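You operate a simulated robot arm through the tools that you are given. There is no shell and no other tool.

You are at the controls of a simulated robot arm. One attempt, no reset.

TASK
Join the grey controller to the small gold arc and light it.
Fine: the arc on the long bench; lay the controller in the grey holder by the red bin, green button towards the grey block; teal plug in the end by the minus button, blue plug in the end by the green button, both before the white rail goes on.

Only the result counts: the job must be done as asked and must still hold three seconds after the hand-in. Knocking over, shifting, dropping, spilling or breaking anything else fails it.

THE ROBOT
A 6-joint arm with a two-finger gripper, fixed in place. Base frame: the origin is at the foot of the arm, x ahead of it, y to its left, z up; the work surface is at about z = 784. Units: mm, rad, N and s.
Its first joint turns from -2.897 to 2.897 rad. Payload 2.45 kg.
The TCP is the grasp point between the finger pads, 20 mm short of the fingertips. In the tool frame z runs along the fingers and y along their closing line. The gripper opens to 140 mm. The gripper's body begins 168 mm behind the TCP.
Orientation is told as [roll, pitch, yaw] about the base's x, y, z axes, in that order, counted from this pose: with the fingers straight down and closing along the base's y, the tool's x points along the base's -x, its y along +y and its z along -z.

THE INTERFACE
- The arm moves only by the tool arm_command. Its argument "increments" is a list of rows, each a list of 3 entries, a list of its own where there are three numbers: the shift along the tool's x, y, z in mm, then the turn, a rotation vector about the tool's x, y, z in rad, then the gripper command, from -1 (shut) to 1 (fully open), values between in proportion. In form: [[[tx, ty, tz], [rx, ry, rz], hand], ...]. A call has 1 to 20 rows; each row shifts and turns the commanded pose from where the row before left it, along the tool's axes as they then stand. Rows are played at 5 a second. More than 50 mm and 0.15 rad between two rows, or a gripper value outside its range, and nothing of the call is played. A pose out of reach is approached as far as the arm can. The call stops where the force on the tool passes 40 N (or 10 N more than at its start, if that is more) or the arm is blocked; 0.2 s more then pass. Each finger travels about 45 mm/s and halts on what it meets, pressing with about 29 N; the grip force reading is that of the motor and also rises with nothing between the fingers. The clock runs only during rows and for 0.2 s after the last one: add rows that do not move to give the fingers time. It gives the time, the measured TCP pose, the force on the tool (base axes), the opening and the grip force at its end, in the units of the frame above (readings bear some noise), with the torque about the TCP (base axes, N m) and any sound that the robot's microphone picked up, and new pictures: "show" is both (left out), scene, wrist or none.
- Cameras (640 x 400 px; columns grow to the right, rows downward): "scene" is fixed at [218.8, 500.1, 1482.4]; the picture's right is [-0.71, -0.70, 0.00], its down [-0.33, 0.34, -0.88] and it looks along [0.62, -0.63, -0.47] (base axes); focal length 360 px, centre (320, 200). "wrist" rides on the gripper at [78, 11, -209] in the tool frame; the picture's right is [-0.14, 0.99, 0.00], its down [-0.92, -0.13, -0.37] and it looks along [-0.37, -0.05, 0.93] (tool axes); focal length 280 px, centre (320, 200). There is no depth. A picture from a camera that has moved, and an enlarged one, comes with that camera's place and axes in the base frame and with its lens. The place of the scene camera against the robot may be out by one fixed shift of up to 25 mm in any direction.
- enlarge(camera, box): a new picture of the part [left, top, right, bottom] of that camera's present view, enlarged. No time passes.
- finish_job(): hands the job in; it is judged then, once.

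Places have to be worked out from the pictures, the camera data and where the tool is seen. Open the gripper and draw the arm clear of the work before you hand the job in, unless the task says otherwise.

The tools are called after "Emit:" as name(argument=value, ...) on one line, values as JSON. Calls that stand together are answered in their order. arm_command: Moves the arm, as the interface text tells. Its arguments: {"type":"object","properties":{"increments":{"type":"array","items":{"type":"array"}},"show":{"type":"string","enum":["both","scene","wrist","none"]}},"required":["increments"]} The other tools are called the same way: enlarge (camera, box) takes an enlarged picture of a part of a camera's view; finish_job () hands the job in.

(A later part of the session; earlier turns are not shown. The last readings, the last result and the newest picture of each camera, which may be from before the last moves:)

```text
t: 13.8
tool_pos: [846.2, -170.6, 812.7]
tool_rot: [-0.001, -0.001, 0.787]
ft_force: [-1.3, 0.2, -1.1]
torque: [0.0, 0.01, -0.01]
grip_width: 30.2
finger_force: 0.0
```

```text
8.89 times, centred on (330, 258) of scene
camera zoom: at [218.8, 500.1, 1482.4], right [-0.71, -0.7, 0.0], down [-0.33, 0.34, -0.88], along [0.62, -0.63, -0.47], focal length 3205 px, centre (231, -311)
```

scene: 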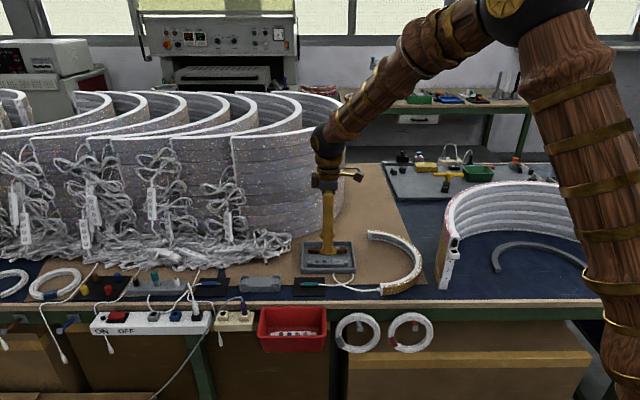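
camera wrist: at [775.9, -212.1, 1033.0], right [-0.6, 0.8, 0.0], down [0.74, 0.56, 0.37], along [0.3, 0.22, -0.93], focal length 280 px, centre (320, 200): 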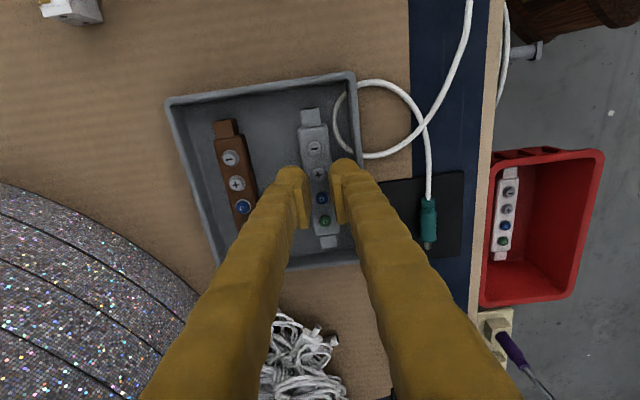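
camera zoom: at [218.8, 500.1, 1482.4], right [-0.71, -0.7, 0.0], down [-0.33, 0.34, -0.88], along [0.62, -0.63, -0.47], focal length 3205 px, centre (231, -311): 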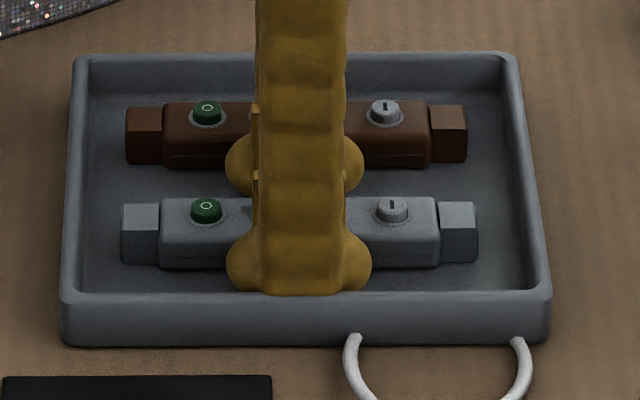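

The tips reach z≈792, giving about 10 mm of overlap on the body sides without any contact. I close the gripper now.

Emit:
arm_command(increments=[[[0, 0, 0], [0, 0, 0], -0.7], [[0, 0, 0], [0, 0, 0], -1], [[0, 0, 0], [0, 0, 0], -1]], show="none")

Emit:
enlarge(camera="scene", box=[300, 235, 360, 280])

```text
t: 14.6
tool_pos: [846.9, -172.8, 812.1]
tool_rot: [-0.002, -0.003, 0.785]
ft_force: [1.2, 0.7, 0.6]
torque: [0.01, -0.01, 0.01]
grip_width: 23.7
finger_force: 29.5
```

```text
8.89 times, centred on (330, 258) of scene
camera zoom: at [218.8, 500.1, 1482.4], right [-0.71, -0.7, 0.0], down [-0.33, 0.34, -0.88], along [0.62, -0.63, -0.47], focal length 3205 px, centre (231, -311)
```

zoom: 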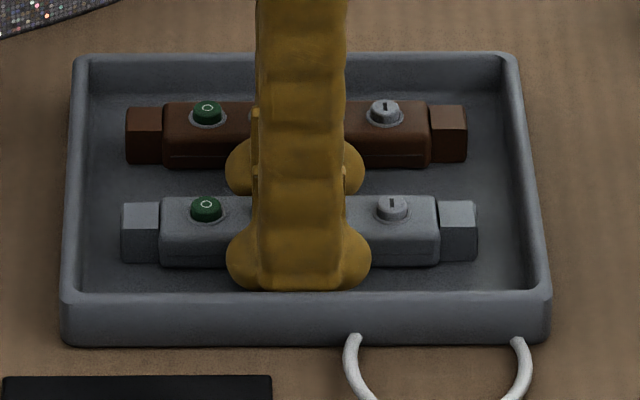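

The grip is solid: 23.7 mm wide at 29.5 N. I lift straight up 80 mm.

Emit:
arm_command(increments=[[[0, 0, -4], [0, 0, 0], -1], [[0, 0, -12], [0, 0, 0], -1], [[0, 0, -30], [0, 0, 0], -1], [[0, 0, -34], [0, 0, 0], -1], [[0, 0, 0], [0, 0, 0], -1]])

Emit:
enlarge(camera="wrist", box=[260, 140, 400, 240])

Emit:
enlarge(camera="scene", box=[300, 210, 380, 280])

```text
t: 15.8
tool_pos: [845.2, -172.4, 892.1]
tool_rot: [-0.002, -0.003, 0.787]
ft_force: [-0.6, -0.3, 0.3]
torque: [-0.01, 0.01, -0.04]
grip_width: 0.2
finger_force: 29.1
camera wrist: at [783.0, -220.8, 1101.2], right [-0.6, 0.8, 0.0], down [0.74, 0.56, 0.37], along [0.3, 0.22, -0.93], focal length 280 px, centre (320, 200)
```

scene: 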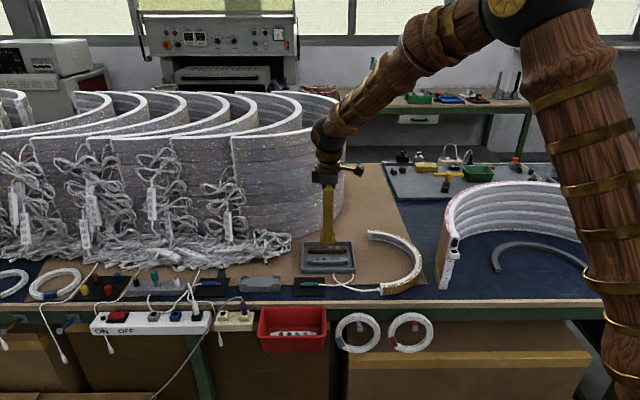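
wrist: 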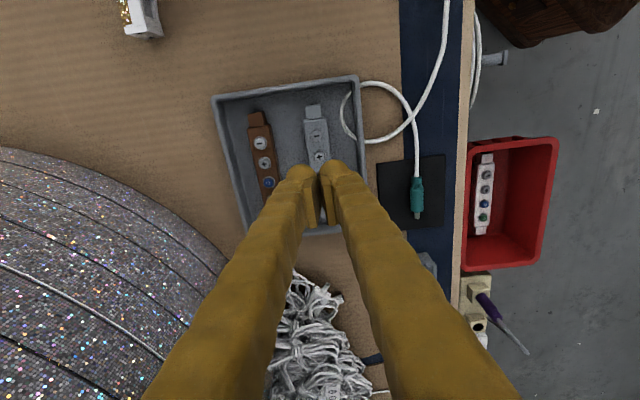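

```text
4.00 times, centred on (330, 190) of wrist
camera zoom: at [783.0, -220.8, 1101.2], right [-0.6, 0.8, 0.0], down [0.74, 0.56, 0.37], along [0.3, 0.22, -0.93], focal length 1122 px, centre (280, 240)
```

zoom: 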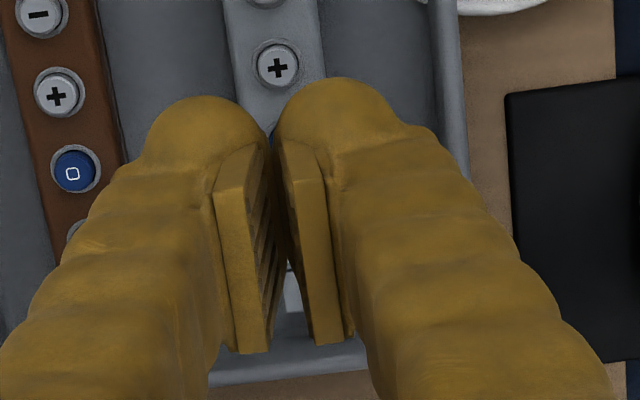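

```text
5.71 times, centred on (340, 245) of scene
camera zoom: at [218.8, 500.1, 1482.4], right [-0.71, -0.7, 0.0], down [-0.33, 0.34, -0.88], along [0.62, -0.63, -0.47], focal length 2060 px, centre (206, -57)
```

zoom: 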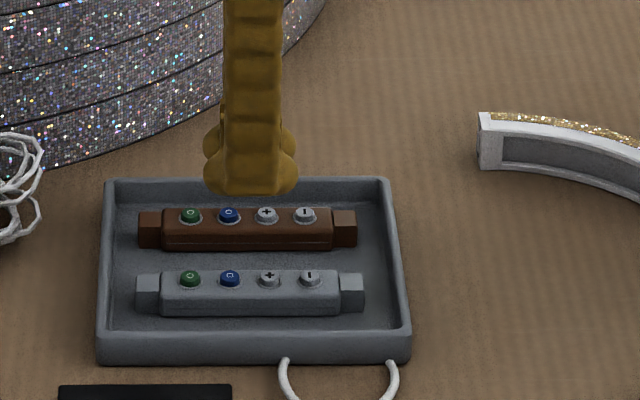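

The fingers came up empty: the controller slipped out and stayed where it was in the tray, so the overlap at the rounded fingertips was too shallow. I'll go back with the same alignment and reach deeper, down to the tray floor.

Emit:
arm_command(increments=[[[0, 0, 0], [0, 0, 0], -0.571], [[0, 0, 20], [0, 0, 0], -0.571], [[0, 0, 30], [0, 0, 0], -0.571], [[0, 0, 20], [0, 0, 0], -0.571], [[0, 0, 8], [0, 0, 0], -0.571], [[0, 0, 2], [0, 0, 0], -0.571]], show="none")

Emit:
enlarge(camera="wrist", box=[260, 120, 400, 220])

Emit:
arm_command(increments=[[[0, 0, 1], [0, 0, 0], -0.571], [[0, 0, 1], [0, 0, 0], -0.571]], show="none")

Emit:
arm_command(increments=[[[0, 0, 1], [0, 0, 0], -0.571]], show="none")

```text
t: 17.2
tool_pos: [845.9, -171.4, 811.3]
tool_rot: [-0.002, -0.002, 0.784]
ft_force: [-0.1, -0.8, 0.4]
torque: [-0.02, 0.01, -0.03]
grip_width: 30.0
finger_force: 0.0
```

```text
4.00 times, centred on (330, 170) of wrist
camera zoom: at [783.2, -220.6, 1020.7], right [-0.6, 0.8, 0.0], down [0.74, 0.56, 0.37], along [0.3, 0.22, -0.93], focal length 1122 px, centre (280, 320)
```

zoom: 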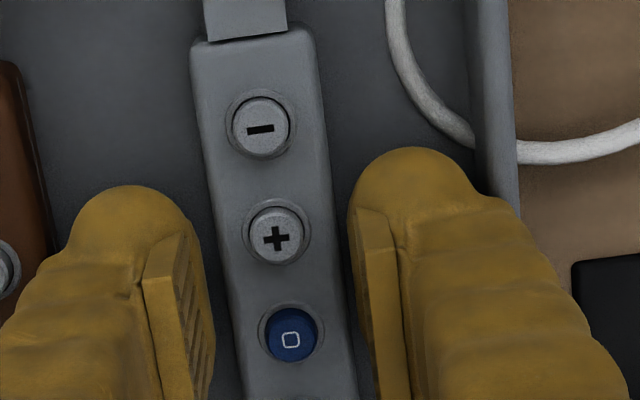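

```text
t: 17.8
tool_pos: [846.9, -171.9, 809.2]
tool_rot: [-0.002, -0.004, 0.785]
ft_force: [-0.1, 0.3, 0.3]
torque: [0.01, 0.01, -0.03]
grip_width: 30.1
finger_force: 0.1
```

```text
t: 18.2
tool_pos: [846.9, -172.3, 809.5]
tool_rot: [-0.001, -0.002, 0.788]
ft_force: [0.1, -0.2, 0.5]
torque: [0.02, 0.0, 0.03]
grip_width: 30.0
finger_force: 0.0
```

Still no contact at about z=809. I keep lowering 1 mm at a time until the floor is felt.

Emit:
arm_command(increments=[[[0, 0, 1], [0, 0, 0], -0.571]], show="none")

Emit:
arm_command(increments=[[[0, 0, 1], [0, 0, 0], -0.571]], show="none")

Emit:
arm_command(increments=[[[0, 0, 0.7], [0, 0, 0], -0.571]], show="none")

```text
t: 18.6
tool_pos: [845.7, -172.4, 807.9]
tool_rot: [-0.003, -0.001, 0.784]
ft_force: [-0.3, -0.5, 1.0]
torque: [-0.04, 0.0, 0.01]
grip_width: 30.1
finger_force: 0.1
```

```text
t: 19.0
tool_pos: [847.3, -173.0, 808.4]
tool_rot: [-0.001, 0.0, 0.785]
ft_force: [-4.6, -2.5, 10.2]
torque: [0.02, 0.13, 0.05]
grip_width: 30.5
finger_force: 0.0
```

```text
t: 19.4
tool_pos: [846.9, -172.8, 808.5]
tool_rot: [-0.002, -0.002, 0.785]
ft_force: [-6.7, -3.9, 25.7]
torque: [0.04, 0.28, 0.04]
grip_width: 30.3
finger_force: 0.4
```

The floor is found at TCP z≈808. I back off just over 1 mm, close, and lift only a couple of millimetres to test the hold.

Emit:
arm_command(increments=[[[0, 0, -1.7], [0, 0, 0], -0.571], [[0, 0, 0], [0, 0, 0], -0.8], [[0, 0, 0], [0, 0, 0], -1], [[0, 0, 0], [0, 0, 0], -1]], show="none")

Emit:
arm_command(increments=[[[0, 0, -0.7], [0, 0, 0], -1], [[0, 0, -0.7], [0, 0, 0], -1], [[0, 0, -0.7], [0, 0, 0], -1], [[0, 0, -0.7], [0, 0, 0], -1]], show="none")

Emit:
enlarge(camera="wrist", box=[260, 120, 400, 220])

Emit:
enlarge(camera="scene", box=[300, 235, 360, 280])

```text
t: 20.4
tool_pos: [846.7, -171.5, 808.3]
tool_rot: [-0.003, -0.001, 0.786]
ft_force: [-0.8, 1.8, 5.1]
torque: [0.1, 0.06, -0.05]
grip_width: 23.5
finger_force: 29.2
```

```text
t: 21.4
tool_pos: [846.3, -172.3, 811.6]
tool_rot: [-0.001, -0.002, 0.785]
ft_force: [-0.5, 0.4, -0.6]
torque: [0.0, -0.03, 0.01]
grip_width: 23.7
finger_force: 28.7
```

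```text
4.00 times, centred on (330, 170) of wrist
camera zoom: at [783.4, -220.8, 1019.7], right [-0.6, 0.8, 0.0], down [0.74, 0.56, 0.37], along [0.3, 0.22, -0.93], focal length 1122 px, centre (280, 320)
```

zoom: 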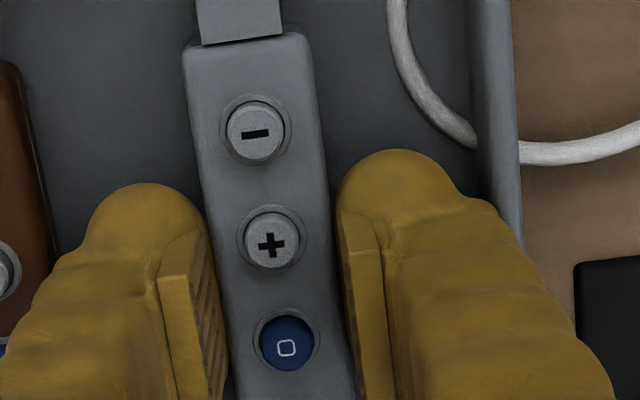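

```text
8.89 times, centred on (330, 258) of scene
camera zoom: at [218.8, 500.1, 1482.4], right [-0.71, -0.7, 0.0], down [-0.33, 0.34, -0.88], along [0.62, -0.63, -0.47], focal length 3205 px, centre (231, -311)
```

zoom: 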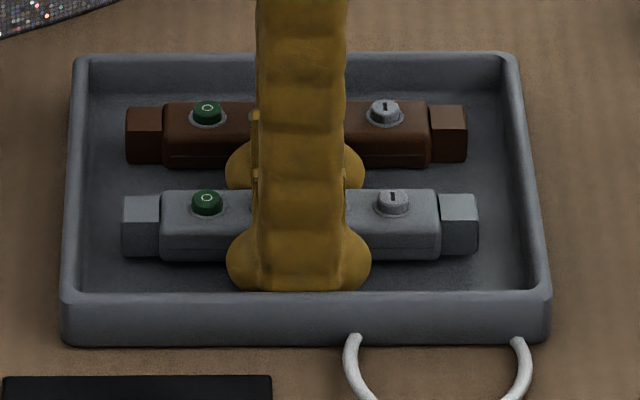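

The controller now rises with the fingers by about 2.7 mm. I continue lifting gently and check.

Emit:
arm_command(increments=[[[0, 0, -2], [0, 0, 0], -1], [[0, 0, -3], [0, 0, 0], -1], [[0, 0, -4], [0, 0, 0], -1], [[0, 0, -5], [0, 0, 0], -1], [[0, 0, -6], [0, 0, 0], -1], [[0, 0, -6], [0, 0, 0], -1], [[0, 0, -5], [0, 0, 0], -1], [[0, 0, -3], [0, 0, 0], -1], [[0, 0, 0], [0, 0, 0], -1]], show="none")

Emit:
enlarge(camera="wrist", box=[260, 120, 400, 220])

Emit:
enlarge(camera="scene", box=[290, 220, 370, 280])

```text
t: 23.4
tool_pos: [845.7, -172.4, 845.1]
tool_rot: [-0.002, 0.0, 0.785]
ft_force: [-1.2, 0.8, 0.1]
torque: [-0.02, 0.0, 0.01]
grip_width: 23.6
finger_force: 28.6
```

```text
4.00 times, centred on (330, 170) of wrist
camera zoom: at [783.4, -220.8, 1053.8], right [-0.6, 0.8, 0.0], down [0.74, 0.56, 0.37], along [0.3, 0.22, -0.93], focal length 1122 px, centre (280, 320)
```

zoom: 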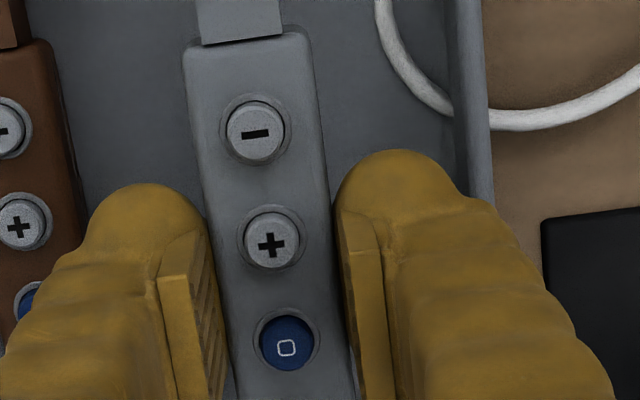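

```text
6.67 times, centred on (330, 250) of scene
camera zoom: at [218.8, 500.1, 1482.4], right [-0.71, -0.7, 0.0], down [-0.33, 0.34, -0.88], along [0.62, -0.63, -0.47], focal length 2404 px, centre (253, -133)
```

zoom: 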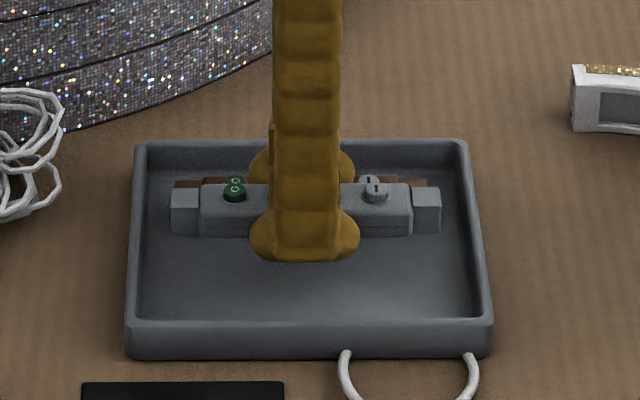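

The controller is held securely with its bottom about level with the fingertips. I'll raise it and carry it to a viewing spot in front of the holder (over the bench edge, high up) to measure the holder.

Emit:
arm_command(increments=[[[0, 0, -8], [0, 0, 0], -1], [[0, 0, -14], [0, 0, 0], -1], [[0, 0, -18], [0, 0, 0], -1], [[0, 0, -15], [0, 0, 0], -1], [[-8, 10, 0], [0, 0, 0], -1], [[-16, 19, 0], [0, 0, 0], -1], [[-16, 19, 0], [0, 0, 0], -1], [[-16, 19, 0], [0, 0, 0], -1], [[-16, 19, 0], [0, 0, 0], -1], [[-16, 19, 0], [0, 0, 0], -1], [[-16, 19, 0], [0, 0, 0], -1], [[-16, 19, 0], [0, 0, 0], -1], [[-16, 19, 0], [0, 0, 0], -1], [[-16, 19, 0], [0, 0, 0], -1], [[-16, 19, 0], [0, 0, 0], -1], [[-16, 19, 0], [0, 0, 0], -1], [[-11, 13, 0], [0, 0, 0], -1], [[0, 0, 0], [0, 0, 0], -1]])

Emit:
enlarge(camera="wrist", box=[120, 60, 260, 260])

```text
t: 27.2
tool_pos: [820.2, 129.6, 900.4]
tool_rot: [-0.002, -0.002, 0.784]
ft_force: [0.7, 0.4, 0.2]
torque: [-0.01, -0.02, -0.01]
grip_width: 23.7
finger_force: 29.1
camera wrist: at [757.3, 81.3, 1108.5], right [-0.6, 0.8, 0.0], down [0.74, 0.56, 0.37], along [0.3, 0.22, -0.93], focal length 280 px, centre (320, 200)
```

scene: 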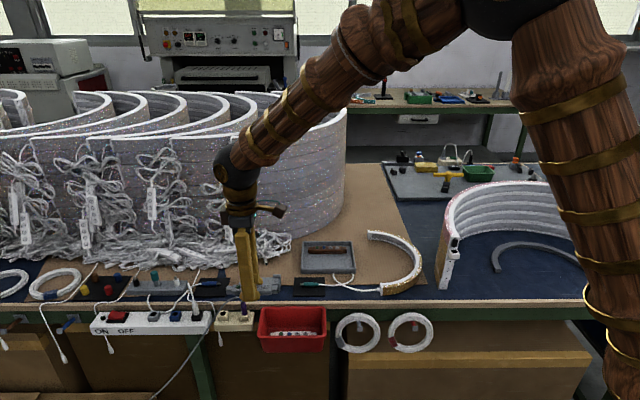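
wrist: 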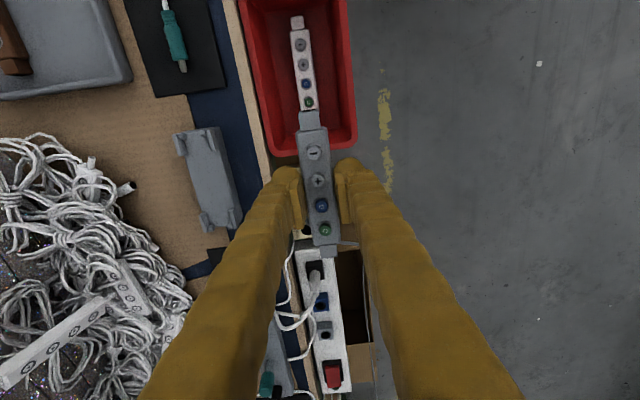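

```text
2.00 times, centred on (190, 160) of wrist
camera zoom: at [757.3, 81.3, 1108.5], right [-0.6, 0.8, 0.0], down [0.74, 0.56, 0.37], along [0.3, 0.22, -0.93], focal length 561 px, centre (580, 280)
```

zoom: 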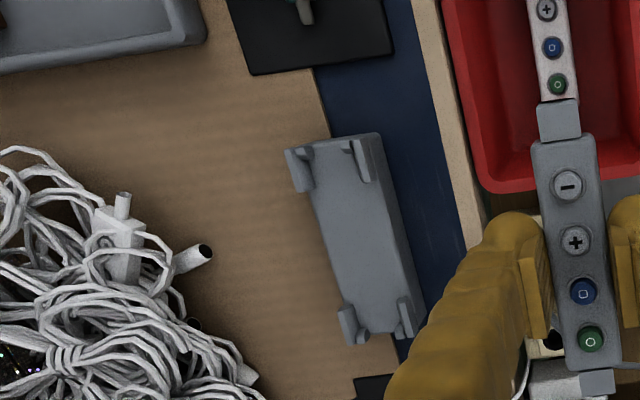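

The controller is still well held and the holder is visible beyond the left finger. I zoom in on the holder to get its corner brackets and centre.

Emit:
enlarge(camera="wrist", box=[165, 115, 255, 240])

Emit:
enlarge(camera="wrist", box=[160, 118, 230, 162])

Emit:
enlarge(camera="wrist", box=[185, 195, 255, 239])

Emit:
enlarge(camera="wrist", box=[270, 100, 370, 265])

```text
3.20 times, centred on (210, 178) of wrist
camera zoom: at [757.3, 81.3, 1108.5], right [-0.6, 0.8, 0.0], down [0.74, 0.56, 0.37], along [0.3, 0.22, -0.93], focal length 897 px, centre (672, 272)
```

zoom: 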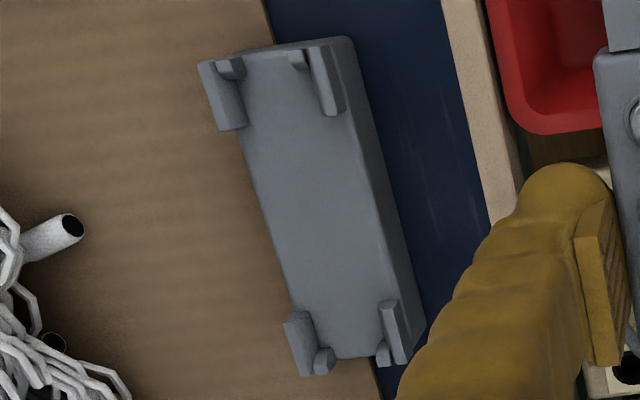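

```text
9.09 times, centred on (195, 140) of wrist
camera zoom: at [757.3, 81.3, 1108.5], right [-0.6, 0.8, 0.0], down [0.74, 0.56, 0.37], along [0.3, 0.22, -0.93], focal length 2549 px, centre (1456, 746)
```

zoom: 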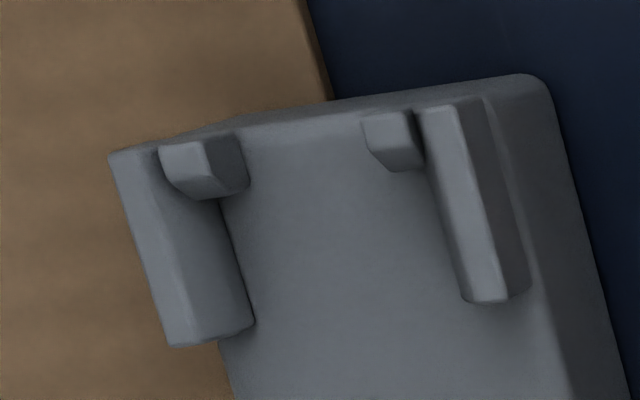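

```text
9.09 times, centred on (220, 217) of wrist
camera zoom: at [757.3, 81.3, 1108.5], right [-0.6, 0.8, 0.0], down [0.74, 0.56, 0.37], along [0.3, 0.22, -0.93], focal length 2549 px, centre (1229, 46)
```

zoom: 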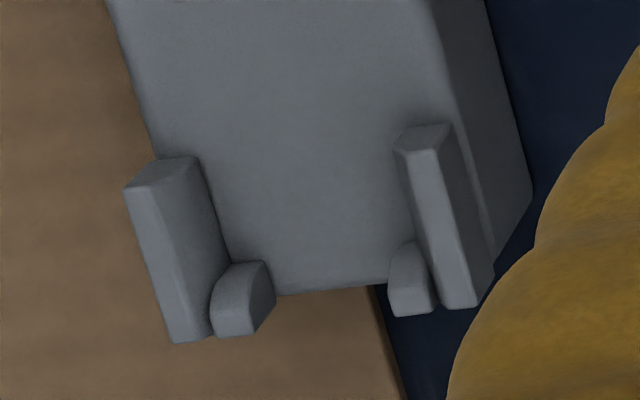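

```text
2.42 times, centred on (320, 182) of wrist
camera zoom: at [757.3, 81.3, 1108.5], right [-0.6, 0.8, 0.0], down [0.74, 0.56, 0.37], along [0.3, 0.22, -0.93], focal length 680 px, centre (320, 242)
```

zoom: 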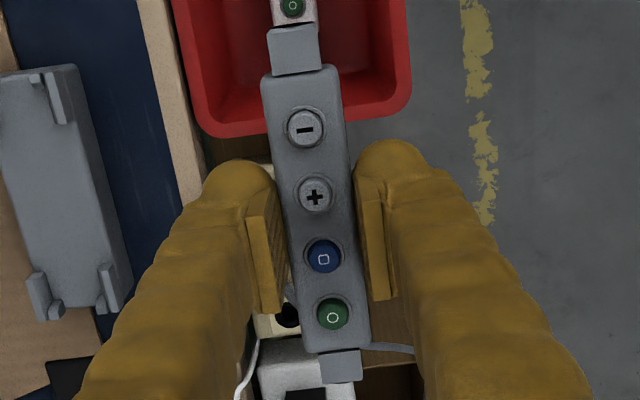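

The holder's four L-shaped corner brackets are clear; the controller's body should drop between them. To fix its position independently of height, I'll take a second view from straight over its long axis.

Emit:
arm_command(increments=[[[-5, -8, -4], [0, 0, 0], -1], [[-11, -18, -4], [0, 0, 0], -1], [[-11, -18, -4], [0, 0, 0], -1], [[-11, -18, -4], [0, 0, 0], -1], [[-11, -18, -4], [0, 0, 0], -1], [[-11, -18, -4], [0, 0, 0], -1], [[-11, -18, -4], [0, 0, 0], -1], [[-9.9, -13.8, -2], [0, 0, 0], -1], [[0, 0, 0], [0, 0, 0], -1], [[0, 0, 0], [0, 0, 0], -1]])

Emit:
enlarge(camera="wrist", box=[260, 10, 380, 160])

Emit:
enlarge(camera="wrist", box=[280, 15, 370, 71])

Emit:
enlarge(camera="wrist", box=[280, 80, 370, 136])

```text
t: 29.4
tool_pos: [969.1, 95.8, 931.5]
tool_rot: [-0.002, -0.001, 0.785]
ft_force: [0.9, -0.6, -0.7]
torque: [0.0, 0.02, -0.03]
grip_width: 23.5
finger_force: 29.2
camera wrist: at [906.2, 46.9, 1139.4], right [-0.6, 0.8, 0.0], down [0.74, 0.56, 0.37], along [0.3, 0.22, -0.93], focal length 280 px, centre (320, 200)
```

scene: 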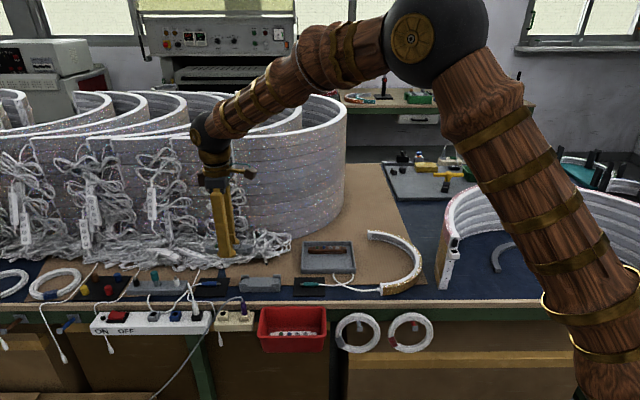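
wrist: 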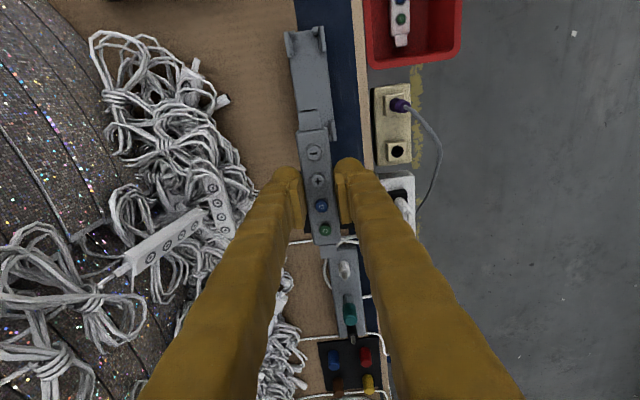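

```text
2.67 times, centred on (320, 85) of wrist
camera zoom: at [906.2, 46.9, 1139.4], right [-0.6, 0.8, 0.0], down [0.74, 0.56, 0.37], along [0.3, 0.22, -0.93], focal length 748 px, centre (320, 507)
```

zoom: 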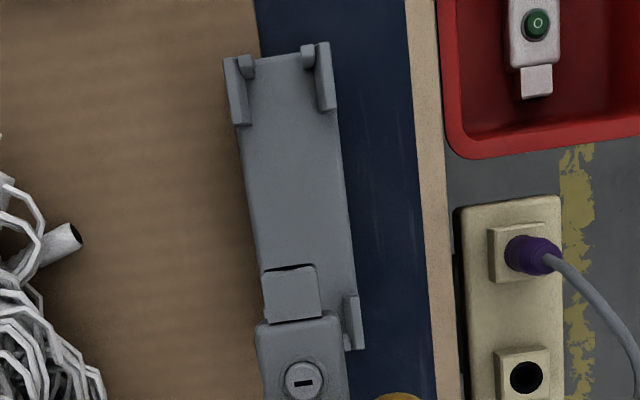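

```text
7.11 times, centred on (325, 43) of wrist
camera zoom: at [906.2, 46.9, 1139.4], right [-0.6, 0.8, 0.0], down [0.74, 0.56, 0.37], along [0.3, 0.22, -0.93], focal length 1994 px, centre (284, 1316)
```

zoom: 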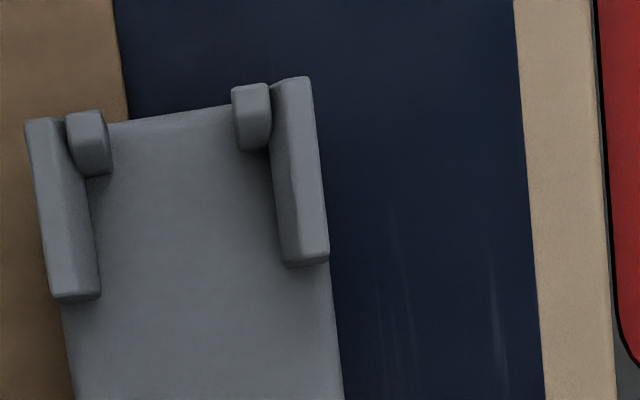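

```text
7.11 times, centred on (325, 108) of wrist
camera zoom: at [906.2, 46.9, 1139.4], right [-0.6, 0.8, 0.0], down [0.74, 0.56, 0.37], along [0.3, 0.22, -0.93], focal length 1994 px, centre (284, 854)
```

zoom: 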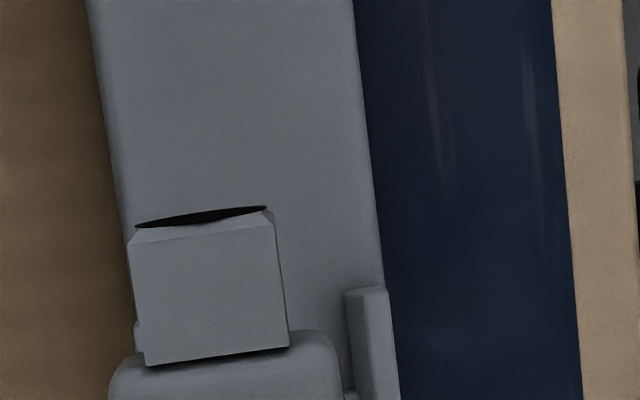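

This view shows the holder's near-end brackets and end stops from above. I zoom further to measure the channel's inner edges.

Emit:
enlarge(camera="wrist", box=[280, 22, 330, 62])

Emit:
enlarge(camera="wrist", box=[295, 95, 345, 145])

Emit:
enlarge(camera="wrist", box=[290, 120, 350, 180])

```text
10.00 times, centred on (305, 42) of wrist
camera zoom: at [906.2, 46.9, 1139.4], right [-0.6, 0.8, 0.0], down [0.74, 0.56, 0.37], along [0.3, 0.22, -0.93], focal length 2804 px, centre (470, 1780)
```

zoom: 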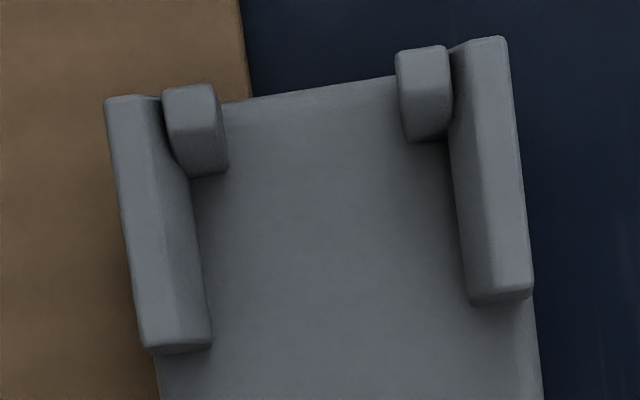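

```text
8.00 times, centred on (320, 120) of wrist
camera zoom: at [906.2, 46.9, 1139.4], right [-0.6, 0.8, 0.0], down [0.74, 0.56, 0.37], along [0.3, 0.22, -0.93], focal length 2243 px, centre (320, 840)
```

zoom: 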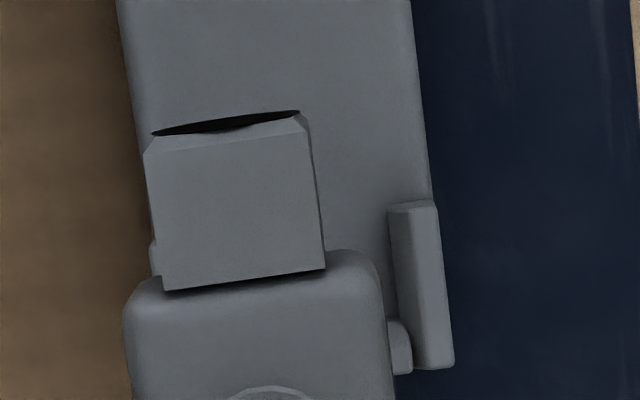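

```text
6.67 times, centred on (320, 150) of wrist
camera zoom: at [906.2, 46.9, 1139.4], right [-0.6, 0.8, 0.0], down [0.74, 0.56, 0.37], along [0.3, 0.22, -0.93], focal length 1869 px, centre (320, 533)
```

zoom: 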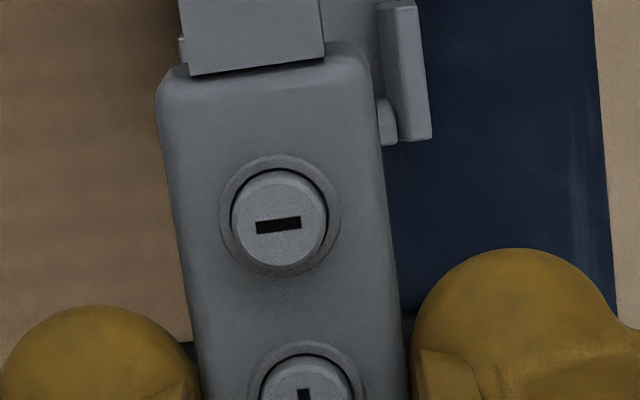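

The channel axis lies at tool y≈+2.1 and the midpoint between end stops at tool x≈+77, already parallel to the controller, with about ±2 mm clearance all round. I'll move there and descend to just above the holder, then check.

Emit:
arm_command(increments=[[[10, 0.5, 0], [0, 0, 0], -1], [[20, 0.5, 0], [0, 0, 0], -1], [[20, 0.5, 0], [0, 0, 0], -1], [[16.6, 0.6, 0], [0, 0, 0], -1], [[10, 0, 0], [0, 0, 0], -1], [[0, 0, 15], [0, 0, 0], -1], [[0, 0, 20], [0, 0, 0], -1], [[0, 0, 20], [0, 0, 0], -1], [[0, 0, 20], [0, 0, 0], -1], [[0, 0, 13], [0, 0, 0], -1], [[0, 0, 0], [0, 0, 0], -1], [[0, 0, 0], [0, 0, 0], -1]])

Emit:
enlarge(camera="wrist", box=[270, 90, 370, 165])

Emit:
enlarge(camera="wrist", box=[280, 210, 380, 285])

Emit:
enlarge(camera="scene", box=[225, 255, 305, 305])

```text
t: 32.0
tool_pos: [914.7, 42.1, 842.0]
tool_rot: [-0.002, -0.002, 0.787]
ft_force: [0.0, 0.3, -0.8]
torque: [0.02, -0.02, -0.02]
grip_width: 23.6
finger_force: 29.3
camera wrist: at [850.3, -5.9, 1050.7], right [-0.6, 0.8, 0.0], down [0.74, 0.56, 0.37], along [0.3, 0.22, -0.93], focal length 280 px, centre (320, 200)
```

scene: 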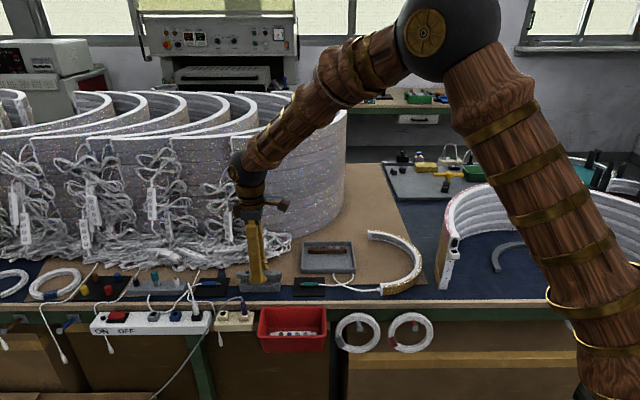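
wrist: 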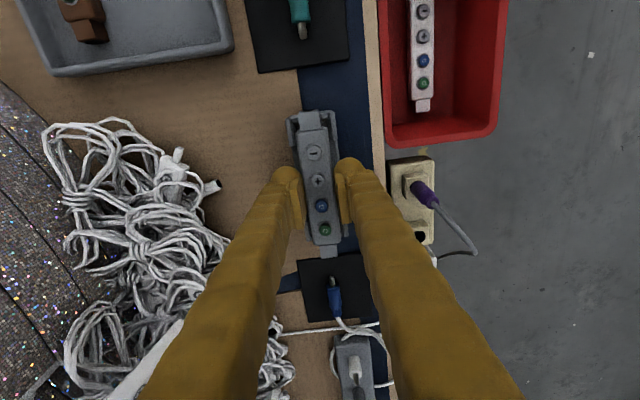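

```text
5.33 times, centred on (320, 128) of wrist
camera zoom: at [850.3, -5.9, 1050.7], right [-0.6, 0.8, 0.0], down [0.74, 0.56, 0.37], along [0.3, 0.22, -0.93], focal length 1495 px, centre (320, 587)
```

zoom: 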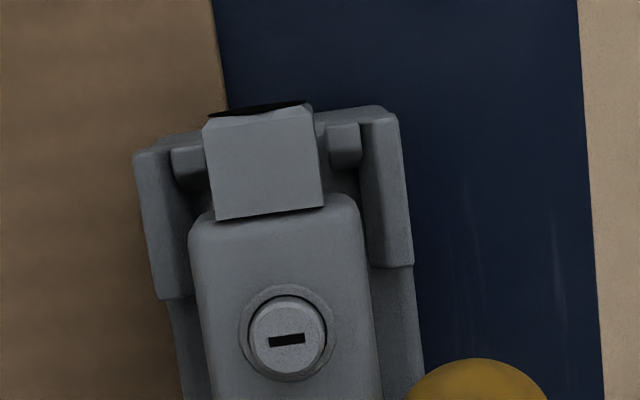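

```text
5.33 times, centred on (330, 248) of wrist
camera zoom: at [850.3, -5.9, 1050.7], right [-0.6, 0.8, 0.0], down [0.74, 0.56, 0.37], along [0.3, 0.22, -0.93], focal length 1495 px, centre (267, -53)
```

zoom: 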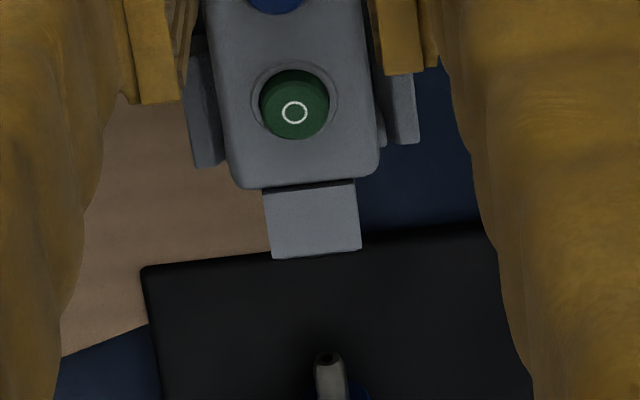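

```text
8.00 times, centred on (265, 280) of scene
camera zoom: at [218.8, 500.1, 1482.4], right [-0.71, -0.7, 0.0], down [-0.33, 0.34, -0.88], along [0.62, -0.63, -0.47], focal length 2884 px, centre (760, -440)
```

zoom: 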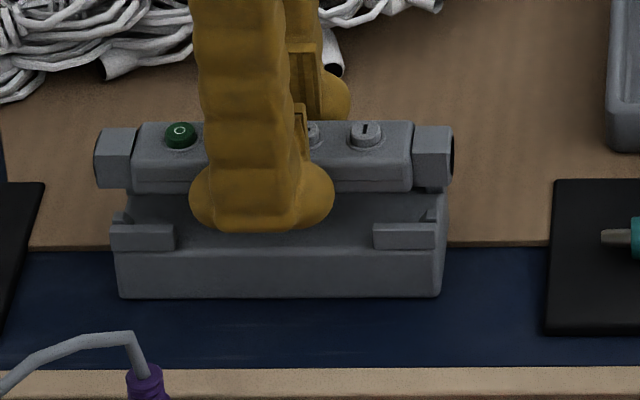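

The ends look centred, and laterally the controller sits about 0.8–1 mm toward the front relative to the brackets. I correct by −0.8 mm and descend in steps, watching force.

Emit:
arm_command(increments=[[[0, -0.8, 0], [0, 0, 0], -1], [[0, 0, 5], [0, 0, 0], -1], [[0, 0, 4], [0, 0, 0], -1], [[0, 0, 0], [0, 0, 0], -1]], show="none")

Emit:
enlarge(camera="wrist", box=[280, 100, 360, 150])

Emit:
enlarge(camera="scene", box=[225, 255, 305, 305])

```text
t: 33.0
tool_pos: [914.3, 42.9, 833.1]
tool_rot: [-0.002, -0.001, 0.786]
ft_force: [-0.5, 0.0, -1.0]
torque: [-0.01, -0.01, 0.0]
grip_width: 23.3
finger_force: 29.2
```

```text
8.00 times, centred on (320, 125) of wrist
camera zoom: at [851.1, -6.2, 1041.5], right [-0.6, 0.8, 0.0], down [0.74, 0.56, 0.37], along [0.3, 0.22, -0.93], focal length 2243 px, centre (320, 800)
```

zoom: 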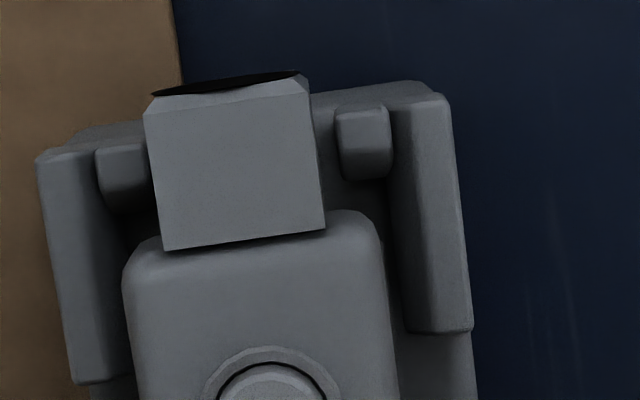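

```text
8.00 times, centred on (265, 280) of scene
camera zoom: at [218.8, 500.1, 1482.4], right [-0.71, -0.7, 0.0], down [-0.33, 0.34, -0.88], along [0.62, -0.63, -0.47], focal length 2884 px, centre (760, -440)
```

zoom: 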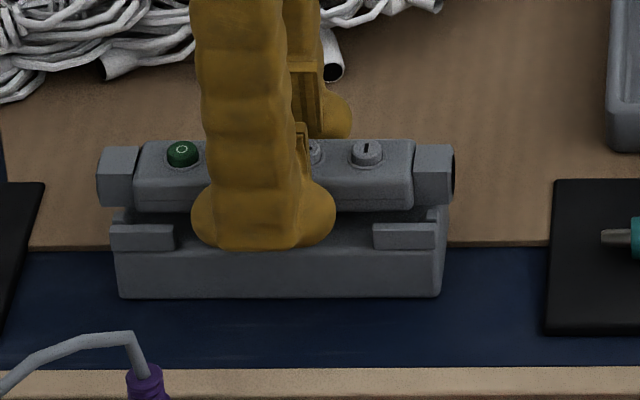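

Now the body is centred between the brackets. I continue down in 2 mm steps until it seats.

Emit:
arm_command(increments=[[[0, 0, 2], [0, 0, 0], -1], [[0, 0, 2], [0, 0, 0], -1], [[0, 0, 2], [0, 0, 0], -1]], show="none")

Emit:
arm_command(increments=[[[0, 0, 1], [0, 0, 0], -1], [[0, 0, 1], [0, 0, 0], -1]], show="none")

Emit:
arm_command(increments=[[[0, 0, 1], [0, 0, 0], -1]], show="none")

Emit:
enlarge(camera="scene", box=[225, 255, 305, 305])

```text
t: 33.8
tool_pos: [913.5, 41.9, 827.6]
tool_rot: [-0.002, -0.002, 0.785]
ft_force: [0.7, 0.5, -0.5]
torque: [0.01, 0.01, 0.02]
grip_width: 23.7
finger_force: 28.7
```

```text
t: 34.4
tool_pos: [913.8, 42.4, 824.0]
tool_rot: [-0.002, -0.002, 0.784]
ft_force: [1.1, -0.2, -0.8]
torque: [-0.03, 0.01, 0.01]
grip_width: 23.5
finger_force: 29.0
```

```text
t: 34.8
tool_pos: [914.0, 42.3, 824.2]
tool_rot: [-0.002, -0.001, 0.783]
ft_force: [1.5, 0.2, 0.0]
torque: [0.0, 0.0, -0.02]
grip_width: 23.4
finger_force: 28.7
```

```text
8.00 times, centred on (265, 280) of scene
camera zoom: at [218.8, 500.1, 1482.4], right [-0.71, -0.7, 0.0], down [-0.33, 0.34, -0.88], along [0.62, -0.63, -0.47], focal length 2884 px, centre (760, -440)
```

zoom: 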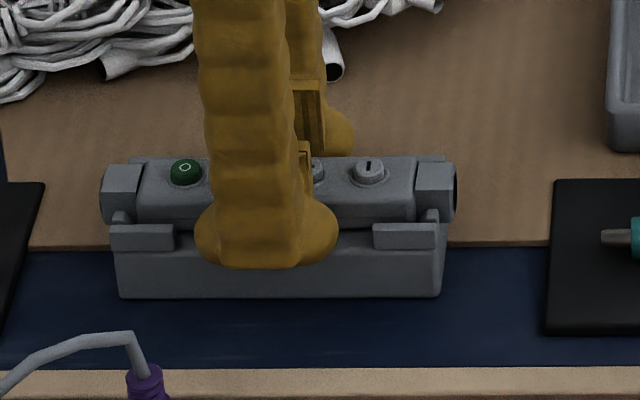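

No contact yet at z≈824 and the body is entering between the brackets. I keep going 1 mm at a time.

Emit:
arm_command(increments=[[[0, 0, 1], [0, 0, 0], -1], [[0, 0, 1], [0, 0, 0], -1]], show="none")

Emit:
arm_command(increments=[[[0, 0, 1], [0, 0, 0], -1]], show="none")

Emit:
arm_command(increments=[[[0, 0, 1], [0, 0, 0], -1]], show="none")

Emit:
enlarge(camera="scene", box=[225, 255, 305, 305])

```text
t: 35.4
tool_pos: [914.1, 41.3, 824.1]
tool_rot: [-0.001, -0.002, 0.787]
ft_force: [-9.1, -1.8, 34.9]
torque: [-0.02, 0.63, 0.12]
grip_width: 23.5
finger_force: 28.8
```

```text
t: 35.8
tool_pos: [915.1, 42.3, 823.5]
tool_rot: [-0.002, -0.005, 0.786]
ft_force: [-2.7, -1.2, 10.7]
torque: [0.08, 0.25, 0.11]
grip_width: 23.4
finger_force: 28.7
stopped in row 1: the force on the tool passed its limit at 49 N (the readings are from after the stop); the commanded pose is now the measured one
```

```text
t: 36.2
tool_pos: [914.4, 41.4, 823.9]
tool_rot: [-0.004, -0.002, 0.785]
ft_force: [-4.9, -1.8, 30.5]
torque: [-0.01, 0.66, 0.2]
grip_width: 23.3
finger_force: 29.1
```

```text
8.00 times, centred on (265, 280) of scene
camera zoom: at [218.8, 500.1, 1482.4], right [-0.71, -0.7, 0.0], down [-0.33, 0.34, -0.88], along [0.62, -0.63, -0.47], focal length 2884 px, centre (760, -440)
```

zoom: 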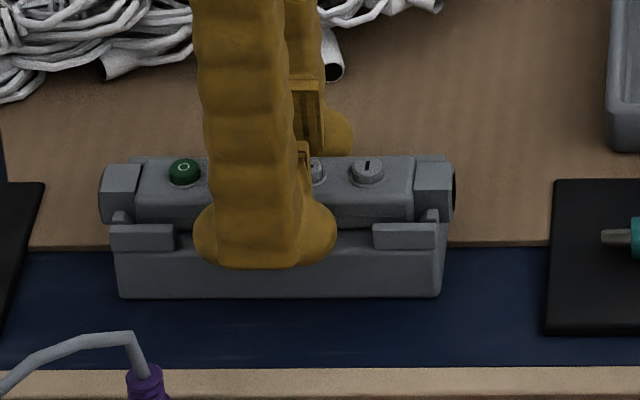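

Firm contact at TCP z≈824 (tips at ~804), which fits the platform height. I zoom in to verify the controller is actually seated before releasing.

Emit:
enlarge(camera="scene", box=[230, 266, 260, 286])

Emit:
enlarge(camera="scene", box=[262, 266, 292, 286])

Emit:
enlarge(camera="wrist", box=[280, 100, 360, 150])

Emit:
enlarge(camera="wrist", box=[280, 210, 380, 275])

```text
16.00 times, centred on (245, 276) of scene
camera zoom: at [218.8, 500.1, 1482.4], right [-0.71, -0.7, 0.0], down [-0.33, 0.34, -0.88], along [0.62, -0.63, -0.47], focal length 5769 px, centre (1520, -1016)
```

zoom: 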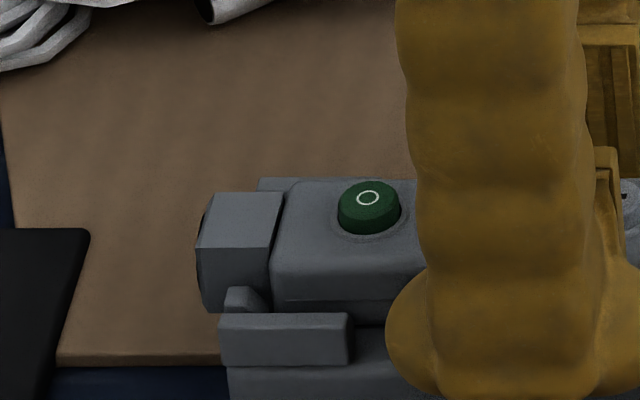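

```text
16.00 times, centred on (277, 276) of scene
camera zoom: at [218.8, 500.1, 1482.4], right [-0.71, -0.7, 0.0], down [-0.33, 0.34, -0.88], along [0.62, -0.63, -0.47], focal length 5769 px, centre (1008, -1016)
```

zoom: 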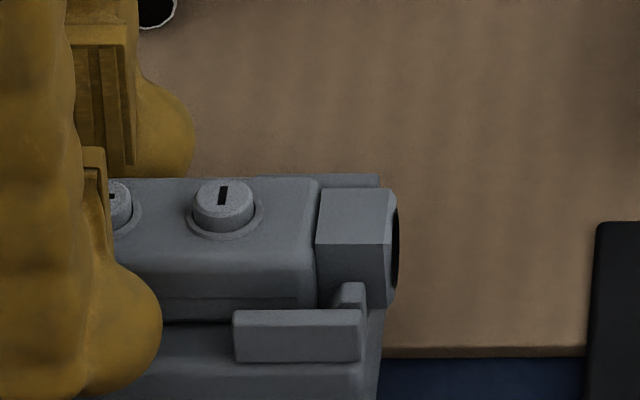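

```text
8.00 times, centred on (320, 125) of wrist
camera zoom: at [851.0, -6.7, 1032.3], right [-0.6, 0.8, 0.0], down [0.74, 0.56, 0.37], along [0.3, 0.22, -0.93], focal length 2243 px, centre (320, 800)
```

zoom: 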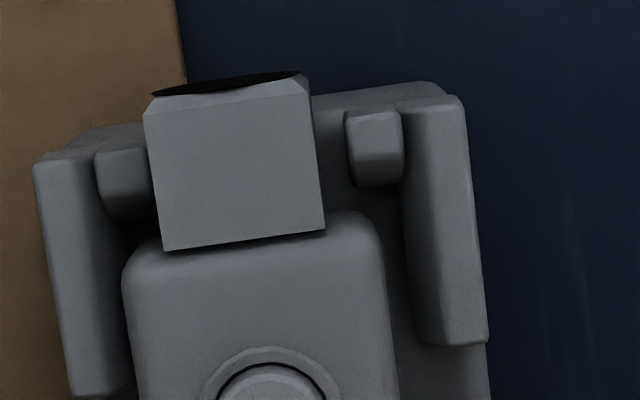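

```text
6.15 times, centred on (330, 242) of wrist
camera zoom: at [851.0, -6.7, 1032.3], right [-0.6, 0.8, 0.0], down [0.74, 0.56, 0.37], along [0.3, 0.22, -0.93], focal length 1726 px, centre (258, -62)
```

zoom: 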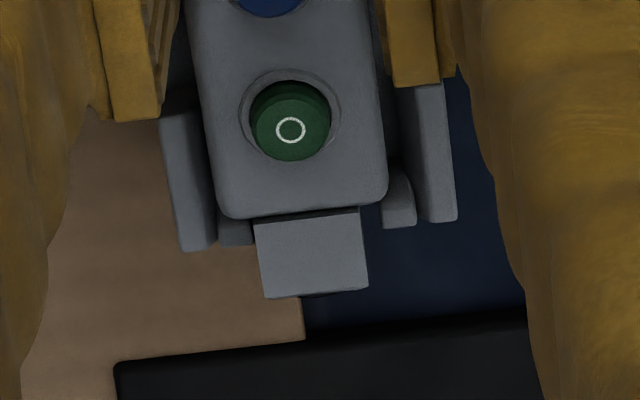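

The body sits between all four brackets with its bottom at platform level (fingertips touch the platform too). I relieve the pressing force by rising about 1.2 mm, then open the fingers slightly.

Emit:
arm_command(increments=[[[0, 0, -1.2], [0, 0, 0], -1], [[0, 0, 0], [0, 0, 0], -1]], show="none")

Emit:
arm_command(increments=[[[0, 0, 0], [0, 0, 0], -0.6], [[0, 0, 0], [0, 0, 0], -0.5], [[0, 0, 0], [0, 0, 0], -0.5]], show="none")

Emit:
enlarge(camera="scene", box=[225, 255, 305, 305])

Emit:
enlarge(camera="wrist", box=[270, 90, 370, 165])

```text
t: 36.8
tool_pos: [915.4, 42.4, 824.4]
tool_rot: [-0.003, -0.004, 0.784]
ft_force: [5.5, -0.7, 19.2]
torque: [0.21, 0.14, -0.04]
grip_width: 23.4
finger_force: 28.8
```

```text
t: 37.6
tool_pos: [914.3, 40.8, 823.6]
tool_rot: [-0.003, -0.001, 0.785]
ft_force: [11.1, -6.5, 18.3]
torque: [0.12, 0.09, -0.05]
grip_width: 25.9
finger_force: 0.0
```

```text
8.00 times, centred on (265, 280) of scene
camera zoom: at [218.8, 500.1, 1482.4], right [-0.71, -0.7, 0.0], down [-0.33, 0.34, -0.88], along [0.62, -0.63, -0.47], focal length 2884 px, centre (760, -440)
```

zoom: 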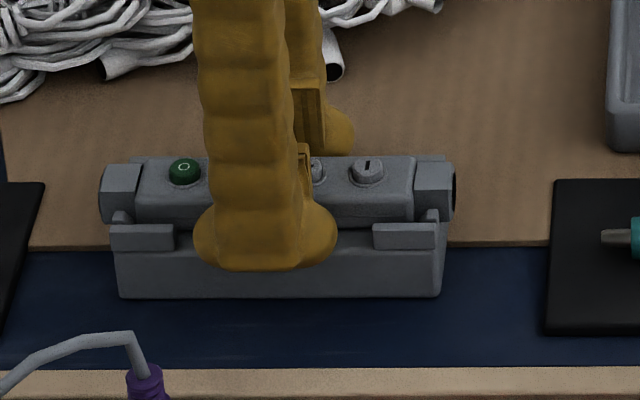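

```text
5.33 times, centred on (320, 128) of wrist
camera zoom: at [851.2, -6.9, 1032.3], right [-0.6, 0.8, 0.0], down [0.74, 0.56, 0.37], along [0.3, 0.22, -0.93], focal length 1495 px, centre (320, 587)
```

zoom: 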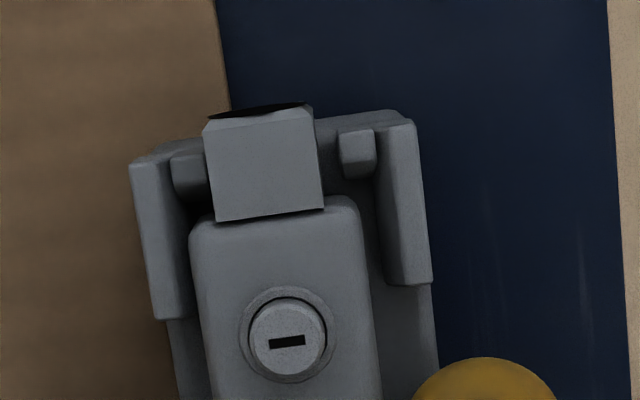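

The front fingertip is pressing on the platform and its friction blocks the opening (width 25.9, 18 N up). The controller itself is already free, so I rise a further 1.5 mm to let the fingers open.

Emit:
arm_command(increments=[[[0, 0, -0.8], [0, 0, 0], -0.5], [[0, 0, -0.7], [0, 0, 0], -0.5], [[0, 0, 0], [0, 0, 0], -0.5]], show="none")

Emit:
enlarge(camera="scene", box=[225, 255, 305, 305])

Emit:
enlarge(camera="wrist", box=[270, 90, 370, 165])

```text
t: 38.4
tool_pos: [913.8, 41.3, 825.1]
tool_rot: [-0.003, -0.002, 0.784]
ft_force: [-0.3, 0.2, -0.2]
torque: [0.02, 0.0, 0.01]
grip_width: 34.8
finger_force: 0.0
```

```text
8.00 times, centred on (265, 280) of scene
camera zoom: at [218.8, 500.1, 1482.4], right [-0.71, -0.7, 0.0], down [-0.33, 0.34, -0.88], along [0.62, -0.63, -0.47], focal length 2884 px, centre (760, -440)
```

zoom: 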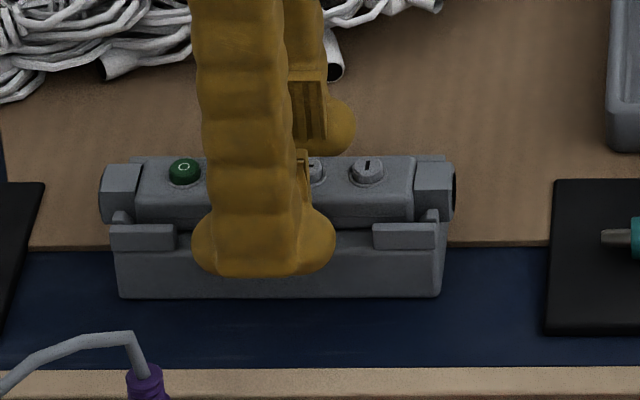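

```text
5.33 times, centred on (320, 128) of wrist
camera zoom: at [850.9, -6.6, 1033.4], right [-0.6, 0.8, 0.0], down [0.74, 0.56, 0.37], along [0.3, 0.22, -0.93], focal length 1495 px, centre (320, 587)
```

zoom: 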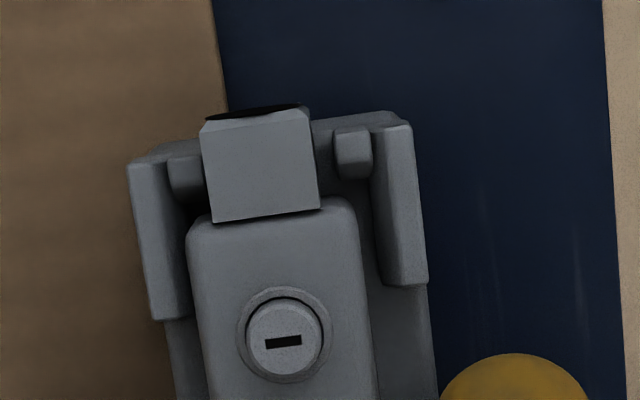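

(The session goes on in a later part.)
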